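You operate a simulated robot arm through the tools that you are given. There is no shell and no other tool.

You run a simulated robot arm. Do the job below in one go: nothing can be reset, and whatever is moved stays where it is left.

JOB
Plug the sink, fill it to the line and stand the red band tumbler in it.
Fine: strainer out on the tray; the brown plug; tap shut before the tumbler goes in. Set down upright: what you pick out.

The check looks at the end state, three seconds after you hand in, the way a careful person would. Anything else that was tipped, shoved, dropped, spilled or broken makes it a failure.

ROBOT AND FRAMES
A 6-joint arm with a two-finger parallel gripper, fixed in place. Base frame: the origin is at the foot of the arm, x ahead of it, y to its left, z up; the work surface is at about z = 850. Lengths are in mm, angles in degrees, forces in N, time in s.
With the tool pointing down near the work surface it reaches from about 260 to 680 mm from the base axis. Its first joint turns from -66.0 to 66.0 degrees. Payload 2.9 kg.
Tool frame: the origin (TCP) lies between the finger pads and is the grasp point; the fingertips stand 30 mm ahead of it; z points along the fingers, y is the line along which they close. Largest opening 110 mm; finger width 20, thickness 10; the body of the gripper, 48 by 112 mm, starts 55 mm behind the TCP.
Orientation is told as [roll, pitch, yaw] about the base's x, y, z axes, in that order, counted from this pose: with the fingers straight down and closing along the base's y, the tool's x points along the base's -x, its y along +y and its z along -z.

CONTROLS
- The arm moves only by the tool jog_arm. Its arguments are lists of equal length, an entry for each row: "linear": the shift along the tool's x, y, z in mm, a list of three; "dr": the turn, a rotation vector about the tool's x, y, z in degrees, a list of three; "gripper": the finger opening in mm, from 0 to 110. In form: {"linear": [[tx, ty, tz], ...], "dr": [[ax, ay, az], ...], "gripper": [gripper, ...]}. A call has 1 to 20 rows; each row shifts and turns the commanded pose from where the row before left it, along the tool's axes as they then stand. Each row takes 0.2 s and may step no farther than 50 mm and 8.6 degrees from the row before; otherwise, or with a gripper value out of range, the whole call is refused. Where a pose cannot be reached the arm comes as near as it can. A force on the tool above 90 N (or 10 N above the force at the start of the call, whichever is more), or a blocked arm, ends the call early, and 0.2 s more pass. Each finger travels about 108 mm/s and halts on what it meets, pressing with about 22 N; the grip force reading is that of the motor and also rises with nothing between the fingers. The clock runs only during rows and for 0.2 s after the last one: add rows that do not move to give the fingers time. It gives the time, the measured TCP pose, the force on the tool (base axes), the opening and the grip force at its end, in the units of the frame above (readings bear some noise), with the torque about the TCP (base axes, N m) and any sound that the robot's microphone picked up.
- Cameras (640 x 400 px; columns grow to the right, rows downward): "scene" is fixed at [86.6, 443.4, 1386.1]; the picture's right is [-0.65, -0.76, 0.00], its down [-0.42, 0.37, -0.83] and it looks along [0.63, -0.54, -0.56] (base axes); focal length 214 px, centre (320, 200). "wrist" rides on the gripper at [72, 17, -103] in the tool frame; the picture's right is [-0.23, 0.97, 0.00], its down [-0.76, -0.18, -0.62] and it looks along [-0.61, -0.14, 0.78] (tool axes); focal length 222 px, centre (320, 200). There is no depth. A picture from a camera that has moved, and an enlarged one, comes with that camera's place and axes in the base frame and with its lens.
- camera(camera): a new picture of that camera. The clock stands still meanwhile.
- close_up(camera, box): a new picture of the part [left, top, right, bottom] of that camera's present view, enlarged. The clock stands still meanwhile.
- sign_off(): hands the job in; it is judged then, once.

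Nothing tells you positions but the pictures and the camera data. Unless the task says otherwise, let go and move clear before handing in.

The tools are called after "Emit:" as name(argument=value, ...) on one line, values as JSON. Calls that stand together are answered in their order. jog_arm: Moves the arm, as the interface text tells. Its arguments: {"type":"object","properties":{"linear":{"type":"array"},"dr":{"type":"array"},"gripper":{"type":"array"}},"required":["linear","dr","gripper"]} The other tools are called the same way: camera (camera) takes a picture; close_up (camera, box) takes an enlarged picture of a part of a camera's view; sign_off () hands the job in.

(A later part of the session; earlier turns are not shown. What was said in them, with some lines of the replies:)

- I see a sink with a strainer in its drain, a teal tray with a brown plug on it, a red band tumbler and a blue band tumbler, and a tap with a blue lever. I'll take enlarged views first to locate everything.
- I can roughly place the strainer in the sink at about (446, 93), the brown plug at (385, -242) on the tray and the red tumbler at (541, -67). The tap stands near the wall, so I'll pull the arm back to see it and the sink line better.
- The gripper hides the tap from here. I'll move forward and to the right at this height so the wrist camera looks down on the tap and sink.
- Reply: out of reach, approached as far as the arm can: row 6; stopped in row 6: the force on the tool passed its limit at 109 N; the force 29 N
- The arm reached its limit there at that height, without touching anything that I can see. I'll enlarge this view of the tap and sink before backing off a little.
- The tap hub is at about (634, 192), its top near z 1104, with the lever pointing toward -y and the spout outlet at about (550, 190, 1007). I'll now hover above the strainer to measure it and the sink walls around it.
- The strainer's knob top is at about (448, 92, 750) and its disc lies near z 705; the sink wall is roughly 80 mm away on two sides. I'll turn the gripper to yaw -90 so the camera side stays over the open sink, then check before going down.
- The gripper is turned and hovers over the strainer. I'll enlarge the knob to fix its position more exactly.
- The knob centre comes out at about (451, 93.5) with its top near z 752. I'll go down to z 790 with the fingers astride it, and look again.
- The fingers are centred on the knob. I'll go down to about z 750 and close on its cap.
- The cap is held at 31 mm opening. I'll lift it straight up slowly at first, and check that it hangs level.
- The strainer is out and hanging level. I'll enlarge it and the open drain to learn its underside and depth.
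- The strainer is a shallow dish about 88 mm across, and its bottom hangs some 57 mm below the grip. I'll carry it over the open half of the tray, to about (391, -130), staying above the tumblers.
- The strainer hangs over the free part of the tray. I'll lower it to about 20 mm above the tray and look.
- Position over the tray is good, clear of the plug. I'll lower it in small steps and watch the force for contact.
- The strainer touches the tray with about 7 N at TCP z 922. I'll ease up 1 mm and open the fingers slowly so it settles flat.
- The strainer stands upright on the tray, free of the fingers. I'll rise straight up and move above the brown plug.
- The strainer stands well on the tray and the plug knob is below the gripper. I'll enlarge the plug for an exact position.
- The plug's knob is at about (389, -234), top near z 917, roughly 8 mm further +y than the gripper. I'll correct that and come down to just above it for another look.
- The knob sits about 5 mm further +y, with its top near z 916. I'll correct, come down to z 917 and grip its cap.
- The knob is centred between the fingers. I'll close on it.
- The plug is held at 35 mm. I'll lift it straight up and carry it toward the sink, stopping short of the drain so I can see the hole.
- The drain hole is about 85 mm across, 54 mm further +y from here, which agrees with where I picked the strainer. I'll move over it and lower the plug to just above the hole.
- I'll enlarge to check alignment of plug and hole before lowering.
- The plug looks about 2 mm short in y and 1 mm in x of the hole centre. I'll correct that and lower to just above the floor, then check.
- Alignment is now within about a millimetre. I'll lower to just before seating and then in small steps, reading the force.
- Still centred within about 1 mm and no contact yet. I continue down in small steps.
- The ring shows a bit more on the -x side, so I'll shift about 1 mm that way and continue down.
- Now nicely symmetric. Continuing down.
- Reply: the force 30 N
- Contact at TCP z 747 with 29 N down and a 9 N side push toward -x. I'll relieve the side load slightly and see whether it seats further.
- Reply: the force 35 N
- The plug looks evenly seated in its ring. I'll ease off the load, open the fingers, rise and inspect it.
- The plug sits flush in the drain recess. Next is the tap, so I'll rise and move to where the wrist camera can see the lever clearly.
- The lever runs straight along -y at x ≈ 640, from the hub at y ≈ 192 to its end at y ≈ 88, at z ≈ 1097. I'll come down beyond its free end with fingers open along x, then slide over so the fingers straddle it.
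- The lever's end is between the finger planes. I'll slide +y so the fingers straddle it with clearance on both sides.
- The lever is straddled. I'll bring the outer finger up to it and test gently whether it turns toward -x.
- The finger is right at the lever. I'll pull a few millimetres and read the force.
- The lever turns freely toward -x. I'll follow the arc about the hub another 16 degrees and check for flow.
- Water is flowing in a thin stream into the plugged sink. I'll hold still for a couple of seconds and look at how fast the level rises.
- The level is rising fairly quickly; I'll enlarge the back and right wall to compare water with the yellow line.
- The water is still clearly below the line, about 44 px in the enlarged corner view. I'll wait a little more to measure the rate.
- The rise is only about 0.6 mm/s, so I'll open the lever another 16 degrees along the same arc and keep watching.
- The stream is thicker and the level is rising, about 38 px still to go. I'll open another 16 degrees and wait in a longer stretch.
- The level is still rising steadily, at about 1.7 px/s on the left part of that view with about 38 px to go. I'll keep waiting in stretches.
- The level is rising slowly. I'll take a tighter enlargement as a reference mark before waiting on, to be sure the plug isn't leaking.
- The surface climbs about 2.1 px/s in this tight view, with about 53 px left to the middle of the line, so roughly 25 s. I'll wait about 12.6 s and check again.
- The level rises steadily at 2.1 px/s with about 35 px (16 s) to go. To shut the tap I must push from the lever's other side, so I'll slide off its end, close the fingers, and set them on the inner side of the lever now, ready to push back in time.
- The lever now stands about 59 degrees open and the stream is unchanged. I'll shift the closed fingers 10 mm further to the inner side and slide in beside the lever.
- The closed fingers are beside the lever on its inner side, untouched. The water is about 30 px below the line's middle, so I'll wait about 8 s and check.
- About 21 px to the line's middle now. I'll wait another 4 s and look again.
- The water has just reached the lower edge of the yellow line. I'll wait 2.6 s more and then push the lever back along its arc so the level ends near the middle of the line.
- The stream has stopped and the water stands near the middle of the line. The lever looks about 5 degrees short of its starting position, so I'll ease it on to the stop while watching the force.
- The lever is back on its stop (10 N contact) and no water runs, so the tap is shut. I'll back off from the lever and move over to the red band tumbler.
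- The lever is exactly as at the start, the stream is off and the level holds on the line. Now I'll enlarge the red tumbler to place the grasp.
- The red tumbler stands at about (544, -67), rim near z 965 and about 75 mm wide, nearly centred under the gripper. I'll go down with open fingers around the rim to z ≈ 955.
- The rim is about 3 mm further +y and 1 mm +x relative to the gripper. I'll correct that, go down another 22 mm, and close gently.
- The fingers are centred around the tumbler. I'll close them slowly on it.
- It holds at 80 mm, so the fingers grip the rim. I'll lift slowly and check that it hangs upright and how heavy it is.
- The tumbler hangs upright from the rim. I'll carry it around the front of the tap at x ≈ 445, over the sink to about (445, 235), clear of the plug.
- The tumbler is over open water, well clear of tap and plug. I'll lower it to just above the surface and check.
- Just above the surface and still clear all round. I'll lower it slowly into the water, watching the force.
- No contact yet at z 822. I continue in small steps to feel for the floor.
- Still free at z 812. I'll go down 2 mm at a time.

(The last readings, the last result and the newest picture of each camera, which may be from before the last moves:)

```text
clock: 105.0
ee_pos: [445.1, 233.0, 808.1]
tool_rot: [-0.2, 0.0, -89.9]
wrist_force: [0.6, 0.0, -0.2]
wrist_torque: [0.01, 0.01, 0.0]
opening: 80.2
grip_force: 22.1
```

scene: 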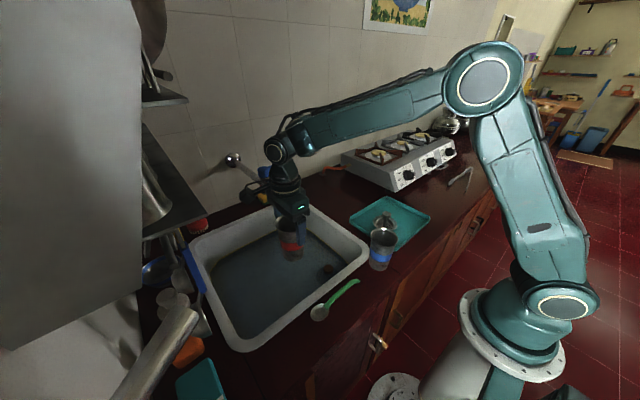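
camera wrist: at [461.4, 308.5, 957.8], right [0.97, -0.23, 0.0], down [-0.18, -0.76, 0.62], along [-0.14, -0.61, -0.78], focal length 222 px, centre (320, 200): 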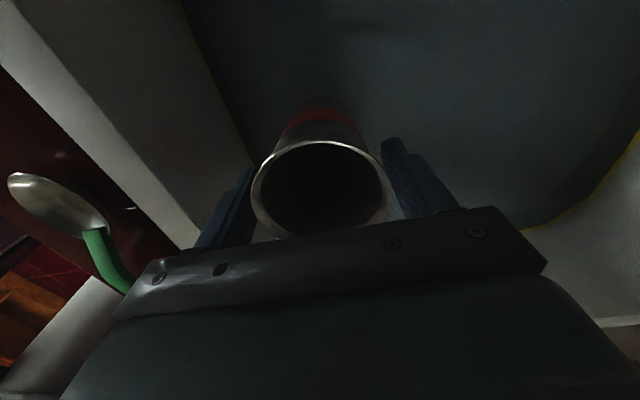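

The load is easing slightly; another small step.

Emit:
jog_arm(linear=[[0, 0, 1.5], [0, 0, 0]], dr=[[0, 0, 0], [0, 0, 0]], gripper=[60, 60])

Emit:
jog_arm(linear=[[0, 0, 1], [0, 0, 0]], dr=[[0, 0, 0], [0, 0, 0]], gripper=[60, 60])

```text
clock: 105.6
ee_pos: [444.7, 234.4, 807.0]
tool_rot: [-0.3, 0.0, -90.0]
wrist_force: [-0.1, 0.4, -0.2]
wrist_torque: [-0.05, -0.01, -0.01]
opening: 80.3
grip_force: 22.4
```

```text
clock: 106.2
ee_pos: [443.5, 234.1, 805.1]
tool_rot: [-0.2, 0.0, -89.9]
wrist_force: [-1.0, 0.1, -0.8]
wrist_torque: [-0.03, 0.0, -0.02]
opening: 80.2
grip_force: 22.2
```

No contact yet at about z 805. I continue in 1 mm steps.

Emit:
jog_arm(linear=[[0, 0, 1], [0, 0, 0]], dr=[[0, 0, 0], [0, 0, 0]], gripper=[60, 60])

Emit:
jog_arm(linear=[[0, 0, 1], [0, 0, 0]], dr=[[0, 0, 0], [0, 0, 0]], gripper=[60, 60])

Emit:
close_up(camera="scene", box=[280, 240, 340, 300])

```text
clock: 106.8
ee_pos: [444.7, 233.6, 805.0]
tool_rot: [-0.2, 0.0, -90.0]
wrist_force: [0.6, 0.2, -1.3]
wrist_torque: [-0.02, 0.02, -0.02]
opening: 80.2
grip_force: 22.0
```

```text
clock: 107.4
ee_pos: [443.7, 233.8, 804.5]
tool_rot: [-0.1, 0.0, -90.0]
wrist_force: [-2.2, -1.3, 10.1]
wrist_torque: [-0.15, 0.12, -0.01]
opening: 80.5
grip_force: 21.9
```

```text
6.67 times, centred on (310, 270) of scene
camera zoom: at [86.5, 443.3, 1386.1], right [-0.65, -0.76, 0.0], down [-0.42, 0.37, -0.83], along [0.63, -0.54, -0.56], focal length 1430 px, centre (387, -267)
```

zoom: 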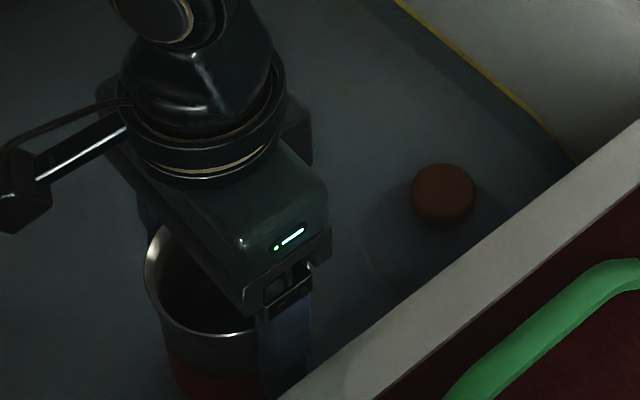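

The base touches the floor with 10 N. I'll ease up half a millimetre and open the fingers slowly, then look.

Emit:
jog_arm(linear=[[0, 0, -0.5], [0, 0, 0], [0, 0, 0], [0, 0, 0], [0, 0, 0], [0, 0, 0], [0, 0, 0], [0, 0, 0]], dr=[[0, 0, 0], [0, 0, 0], [0, 0, 0], [0, 0, 0], [0, 0, 0], [0, 0, 0], [0, 0, 0], [0, 0, 0]], gripper=[60, 79, 81, 83, 86, 90, 94, 98])

Emit:
camera(camera="wrist")

Emit:
close_up(camera="scene", box=[240, 200, 340, 300])

```text
clock: 109.2
ee_pos: [444.5, 235.2, 804.6]
tool_rot: [-0.2, 0.0, -90.0]
wrist_force: [1.1, -0.2, -0.2]
wrist_torque: [-0.02, -0.02, 0.0]
opening: 98.1
grip_force: 0.2
```

```text
taken
camera wrist: at [460.7, 308.4, 907.6], right [0.97, -0.23, 0.0], down [-0.18, -0.76, 0.62], along [-0.14, -0.61, -0.78], focal length 222 px, centre (320, 200)
```

wrist: 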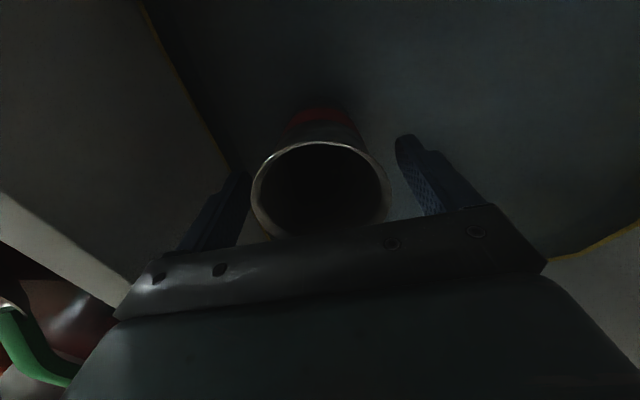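

```text
4.00 times, centred on (290, 250) of scene
camera zoom: at [86.6, 443.4, 1386.1], right [-0.65, -0.76, 0.0], down [-0.42, 0.37, -0.83], along [0.63, -0.54, -0.56], focal length 858 px, centre (440, 0)
```

zoom: 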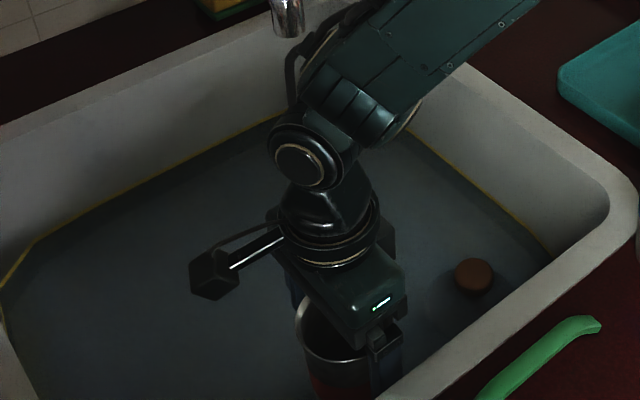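

The tumbler stays standing as the fingers part. I'll rise straight up and look at the result.

Emit:
jog_arm(linear=[[0, 0, -8], [0, 0, -15], [0, 0, -25], [0, 0, -35], [0, 0, -40], [0, 0, -40], [0, 0, -40], [0, 0, -40], [0, 0, 0]], dr=[[0, 0, 0], [0, 0, 0], [0, 0, 0], [0, 0, 0], [0, 0, 0], [0, 0, 0], [0, 0, 0], [0, 0, 0], [0, 0, 0]], gripper=[98, 98, 98, 98, 98, 98, 98, 98, 98])

Emit:
camera(camera="wrist")

Emit:
close_up(camera="scene", box=[180, 160, 380, 340])

```text
clock: 111.2
ee_pos: [443.9, 234.2, 1050.0]
tool_rot: [-0.2, 0.0, -89.9]
wrist_force: [0.0, -0.3, 0.1]
wrist_torque: [0.0, 0.0, 0.02]
opening: 97.7
grip_force: 0.0
```

```text
taken
camera wrist: at [461.0, 307.4, 1153.6], right [0.97, -0.23, 0.0], down [-0.18, -0.76, 0.62], along [-0.14, -0.61, -0.78], focal length 222 px, centre (320, 200)
```

wrist: 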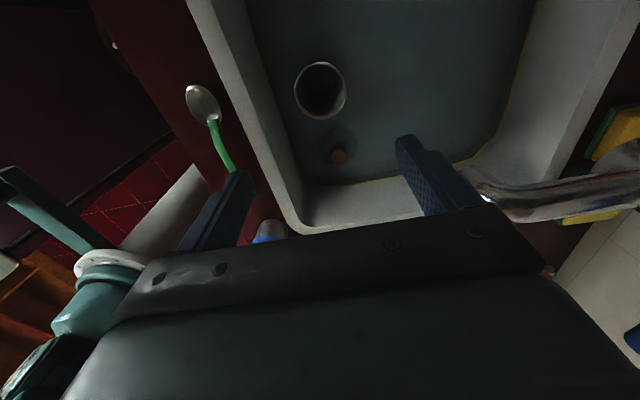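

```text
2.22 times, centred on (280, 250) of scene
camera zoom: at [86.6, 443.4, 1386.1], right [-0.65, -0.76, 0.0], down [-0.42, 0.37, -0.83], along [0.63, -0.54, -0.56], focal length 477 px, centre (409, 89)
```

zoom: 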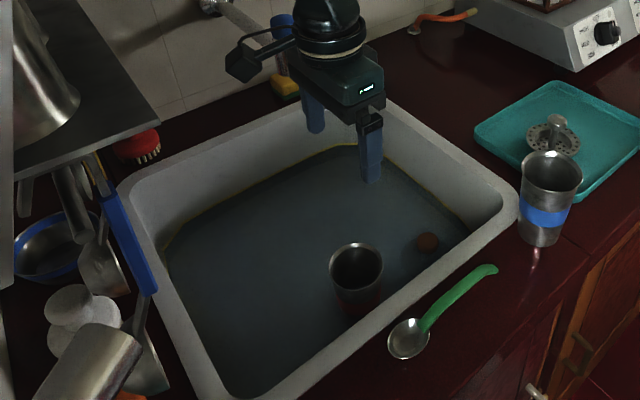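

The tumbler stands upright in the water. I'll move the arm clear, back toward its start, and inspect everything.

Emit:
jog_arm(linear=[[0, 0, -40], [0, 0, -40], [-30, -2, -20], [-35, 0, 0], [-35, 0, 0], [-35, 0, 0], [-35, 0, 0], [-20, 0, 0], [0, 0, 0]], dr=[[0, 0, 0], [0, 0, 0], [0, 0, 0], [0, 0, 0], [0, 0, 0], [0, 0, 0], [0, 0, 0], [0, 0, 0], [0, 0, 0]], gripper=[98, 98, 98, 98, 98, 98, 98, 98, 98])

Emit:
camera(camera="scene")

Emit:
close_up(camera="scene", box=[270, 230, 350, 310])

Emit:
close_up(camera="scene", box=[288, 218, 312, 236])

Emit:
close_up(camera="scene", box=[340, 180, 440, 260])

Emit:
camera(camera="wrist")

```text
clock: 113.2
ee_pos: [444.9, 45.0, 1146.2]
tool_rot: [-0.2, 0.0, -90.0]
wrist_force: [0.3, 0.4, 0.0]
wrist_torque: [0.0, -0.02, -0.02]
opening: 98.0
grip_force: 0.2
```

```text
taken
```

scene: 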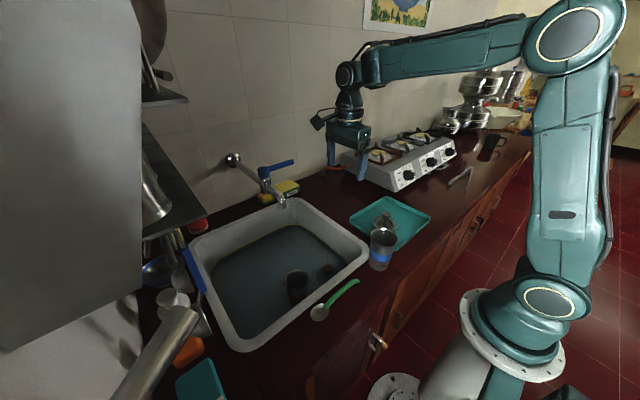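

```text
5.00 times, centred on (310, 270) of scene
camera zoom: at [86.6, 443.4, 1386.1], right [-0.65, -0.76, 0.0], down [-0.42, 0.37, -0.83], along [0.63, -0.54, -0.56], focal length 1072 px, centre (370, -150)
```

zoom: 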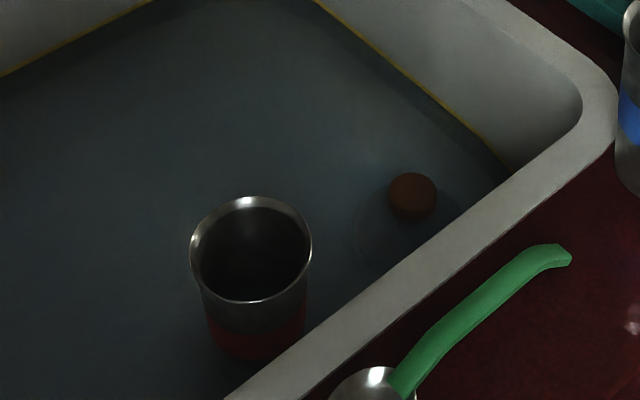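

```text
16.00 times, centred on (300, 227) of scene
camera zoom: at [86.6, 443.4, 1386.1], right [-0.65, -0.76, 0.0], down [-0.42, 0.37, -0.83], along [0.63, -0.54, -0.56], focal length 3432 px, centre (640, -232)
```

zoom: 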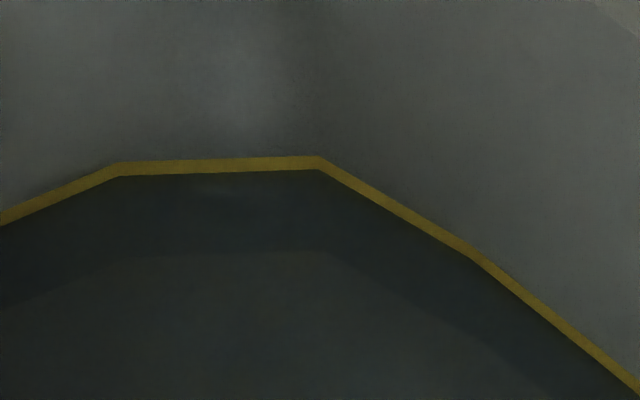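

```text
5.00 times, centred on (390, 220) of scene
camera zoom: at [86.6, 443.4, 1386.1], right [-0.65, -0.76, 0.0], down [-0.42, 0.37, -0.83], along [0.63, -0.54, -0.56], focal length 1072 px, centre (-30, 100)
```

zoom: 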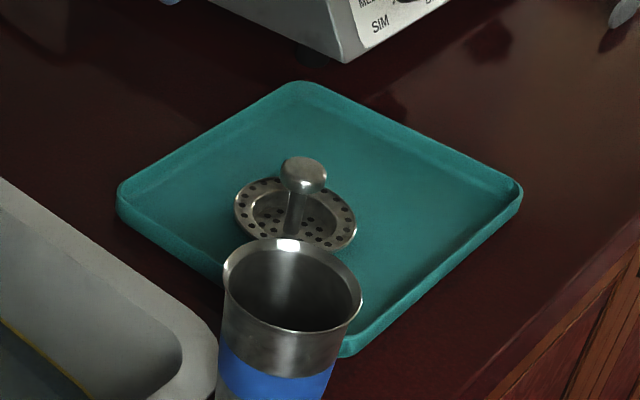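

```text
taken
camera wrist: at [460.8, 118.8, 1250.0], right [0.97, -0.23, 0.0], down [-0.18, -0.76, 0.62], along [-0.14, -0.61, -0.78], focal length 222 px, centre (320, 200)
```

wrist: 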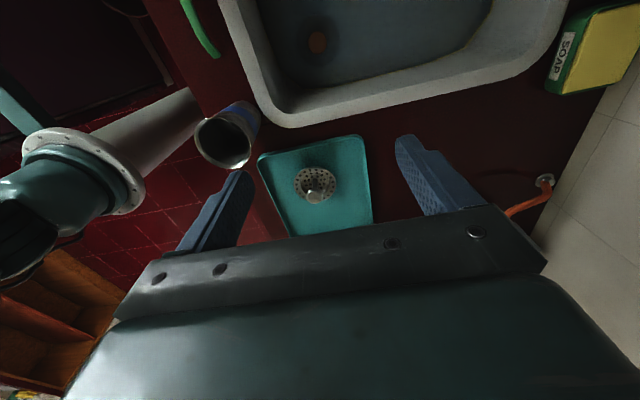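

Everything checks out: the strainer stands upright on the tray, the brown plug is seated and the level has held at the middle of the line since I shut the tap. The tap lever is back at its start position, the red band tumbler stands upright in the water, and the arm is clear. I'm handing in.

Emit:
sign_off()

```text
The job is handed in.
```

The sink is plugged and filled to the line, and the red band tumbler is standing upright in the water. I've handed the job in; no verdict has come back yet.

- **Strainer:** it stands upright on the teal tray, knob up.
- **Plug:** the brown plug sits flush in the drain. The water level held steady for about 26 seconds after I shut the tap, so I see no sign of a leak.
- **Water level:** the surface is within the yellow line, about 1 mm below its middle.
- **Tap:** I shut it before the tumbler went in. The lever is against its stop, where it was at the start, and no water is running.
- **Tumbler:** it stands at about (444, 235), clear of the plug and the tap.

I saw nothing else tipped, moved or spilled in the last pictures. The gripper was empty and the arm was clear of everything at hand-in.
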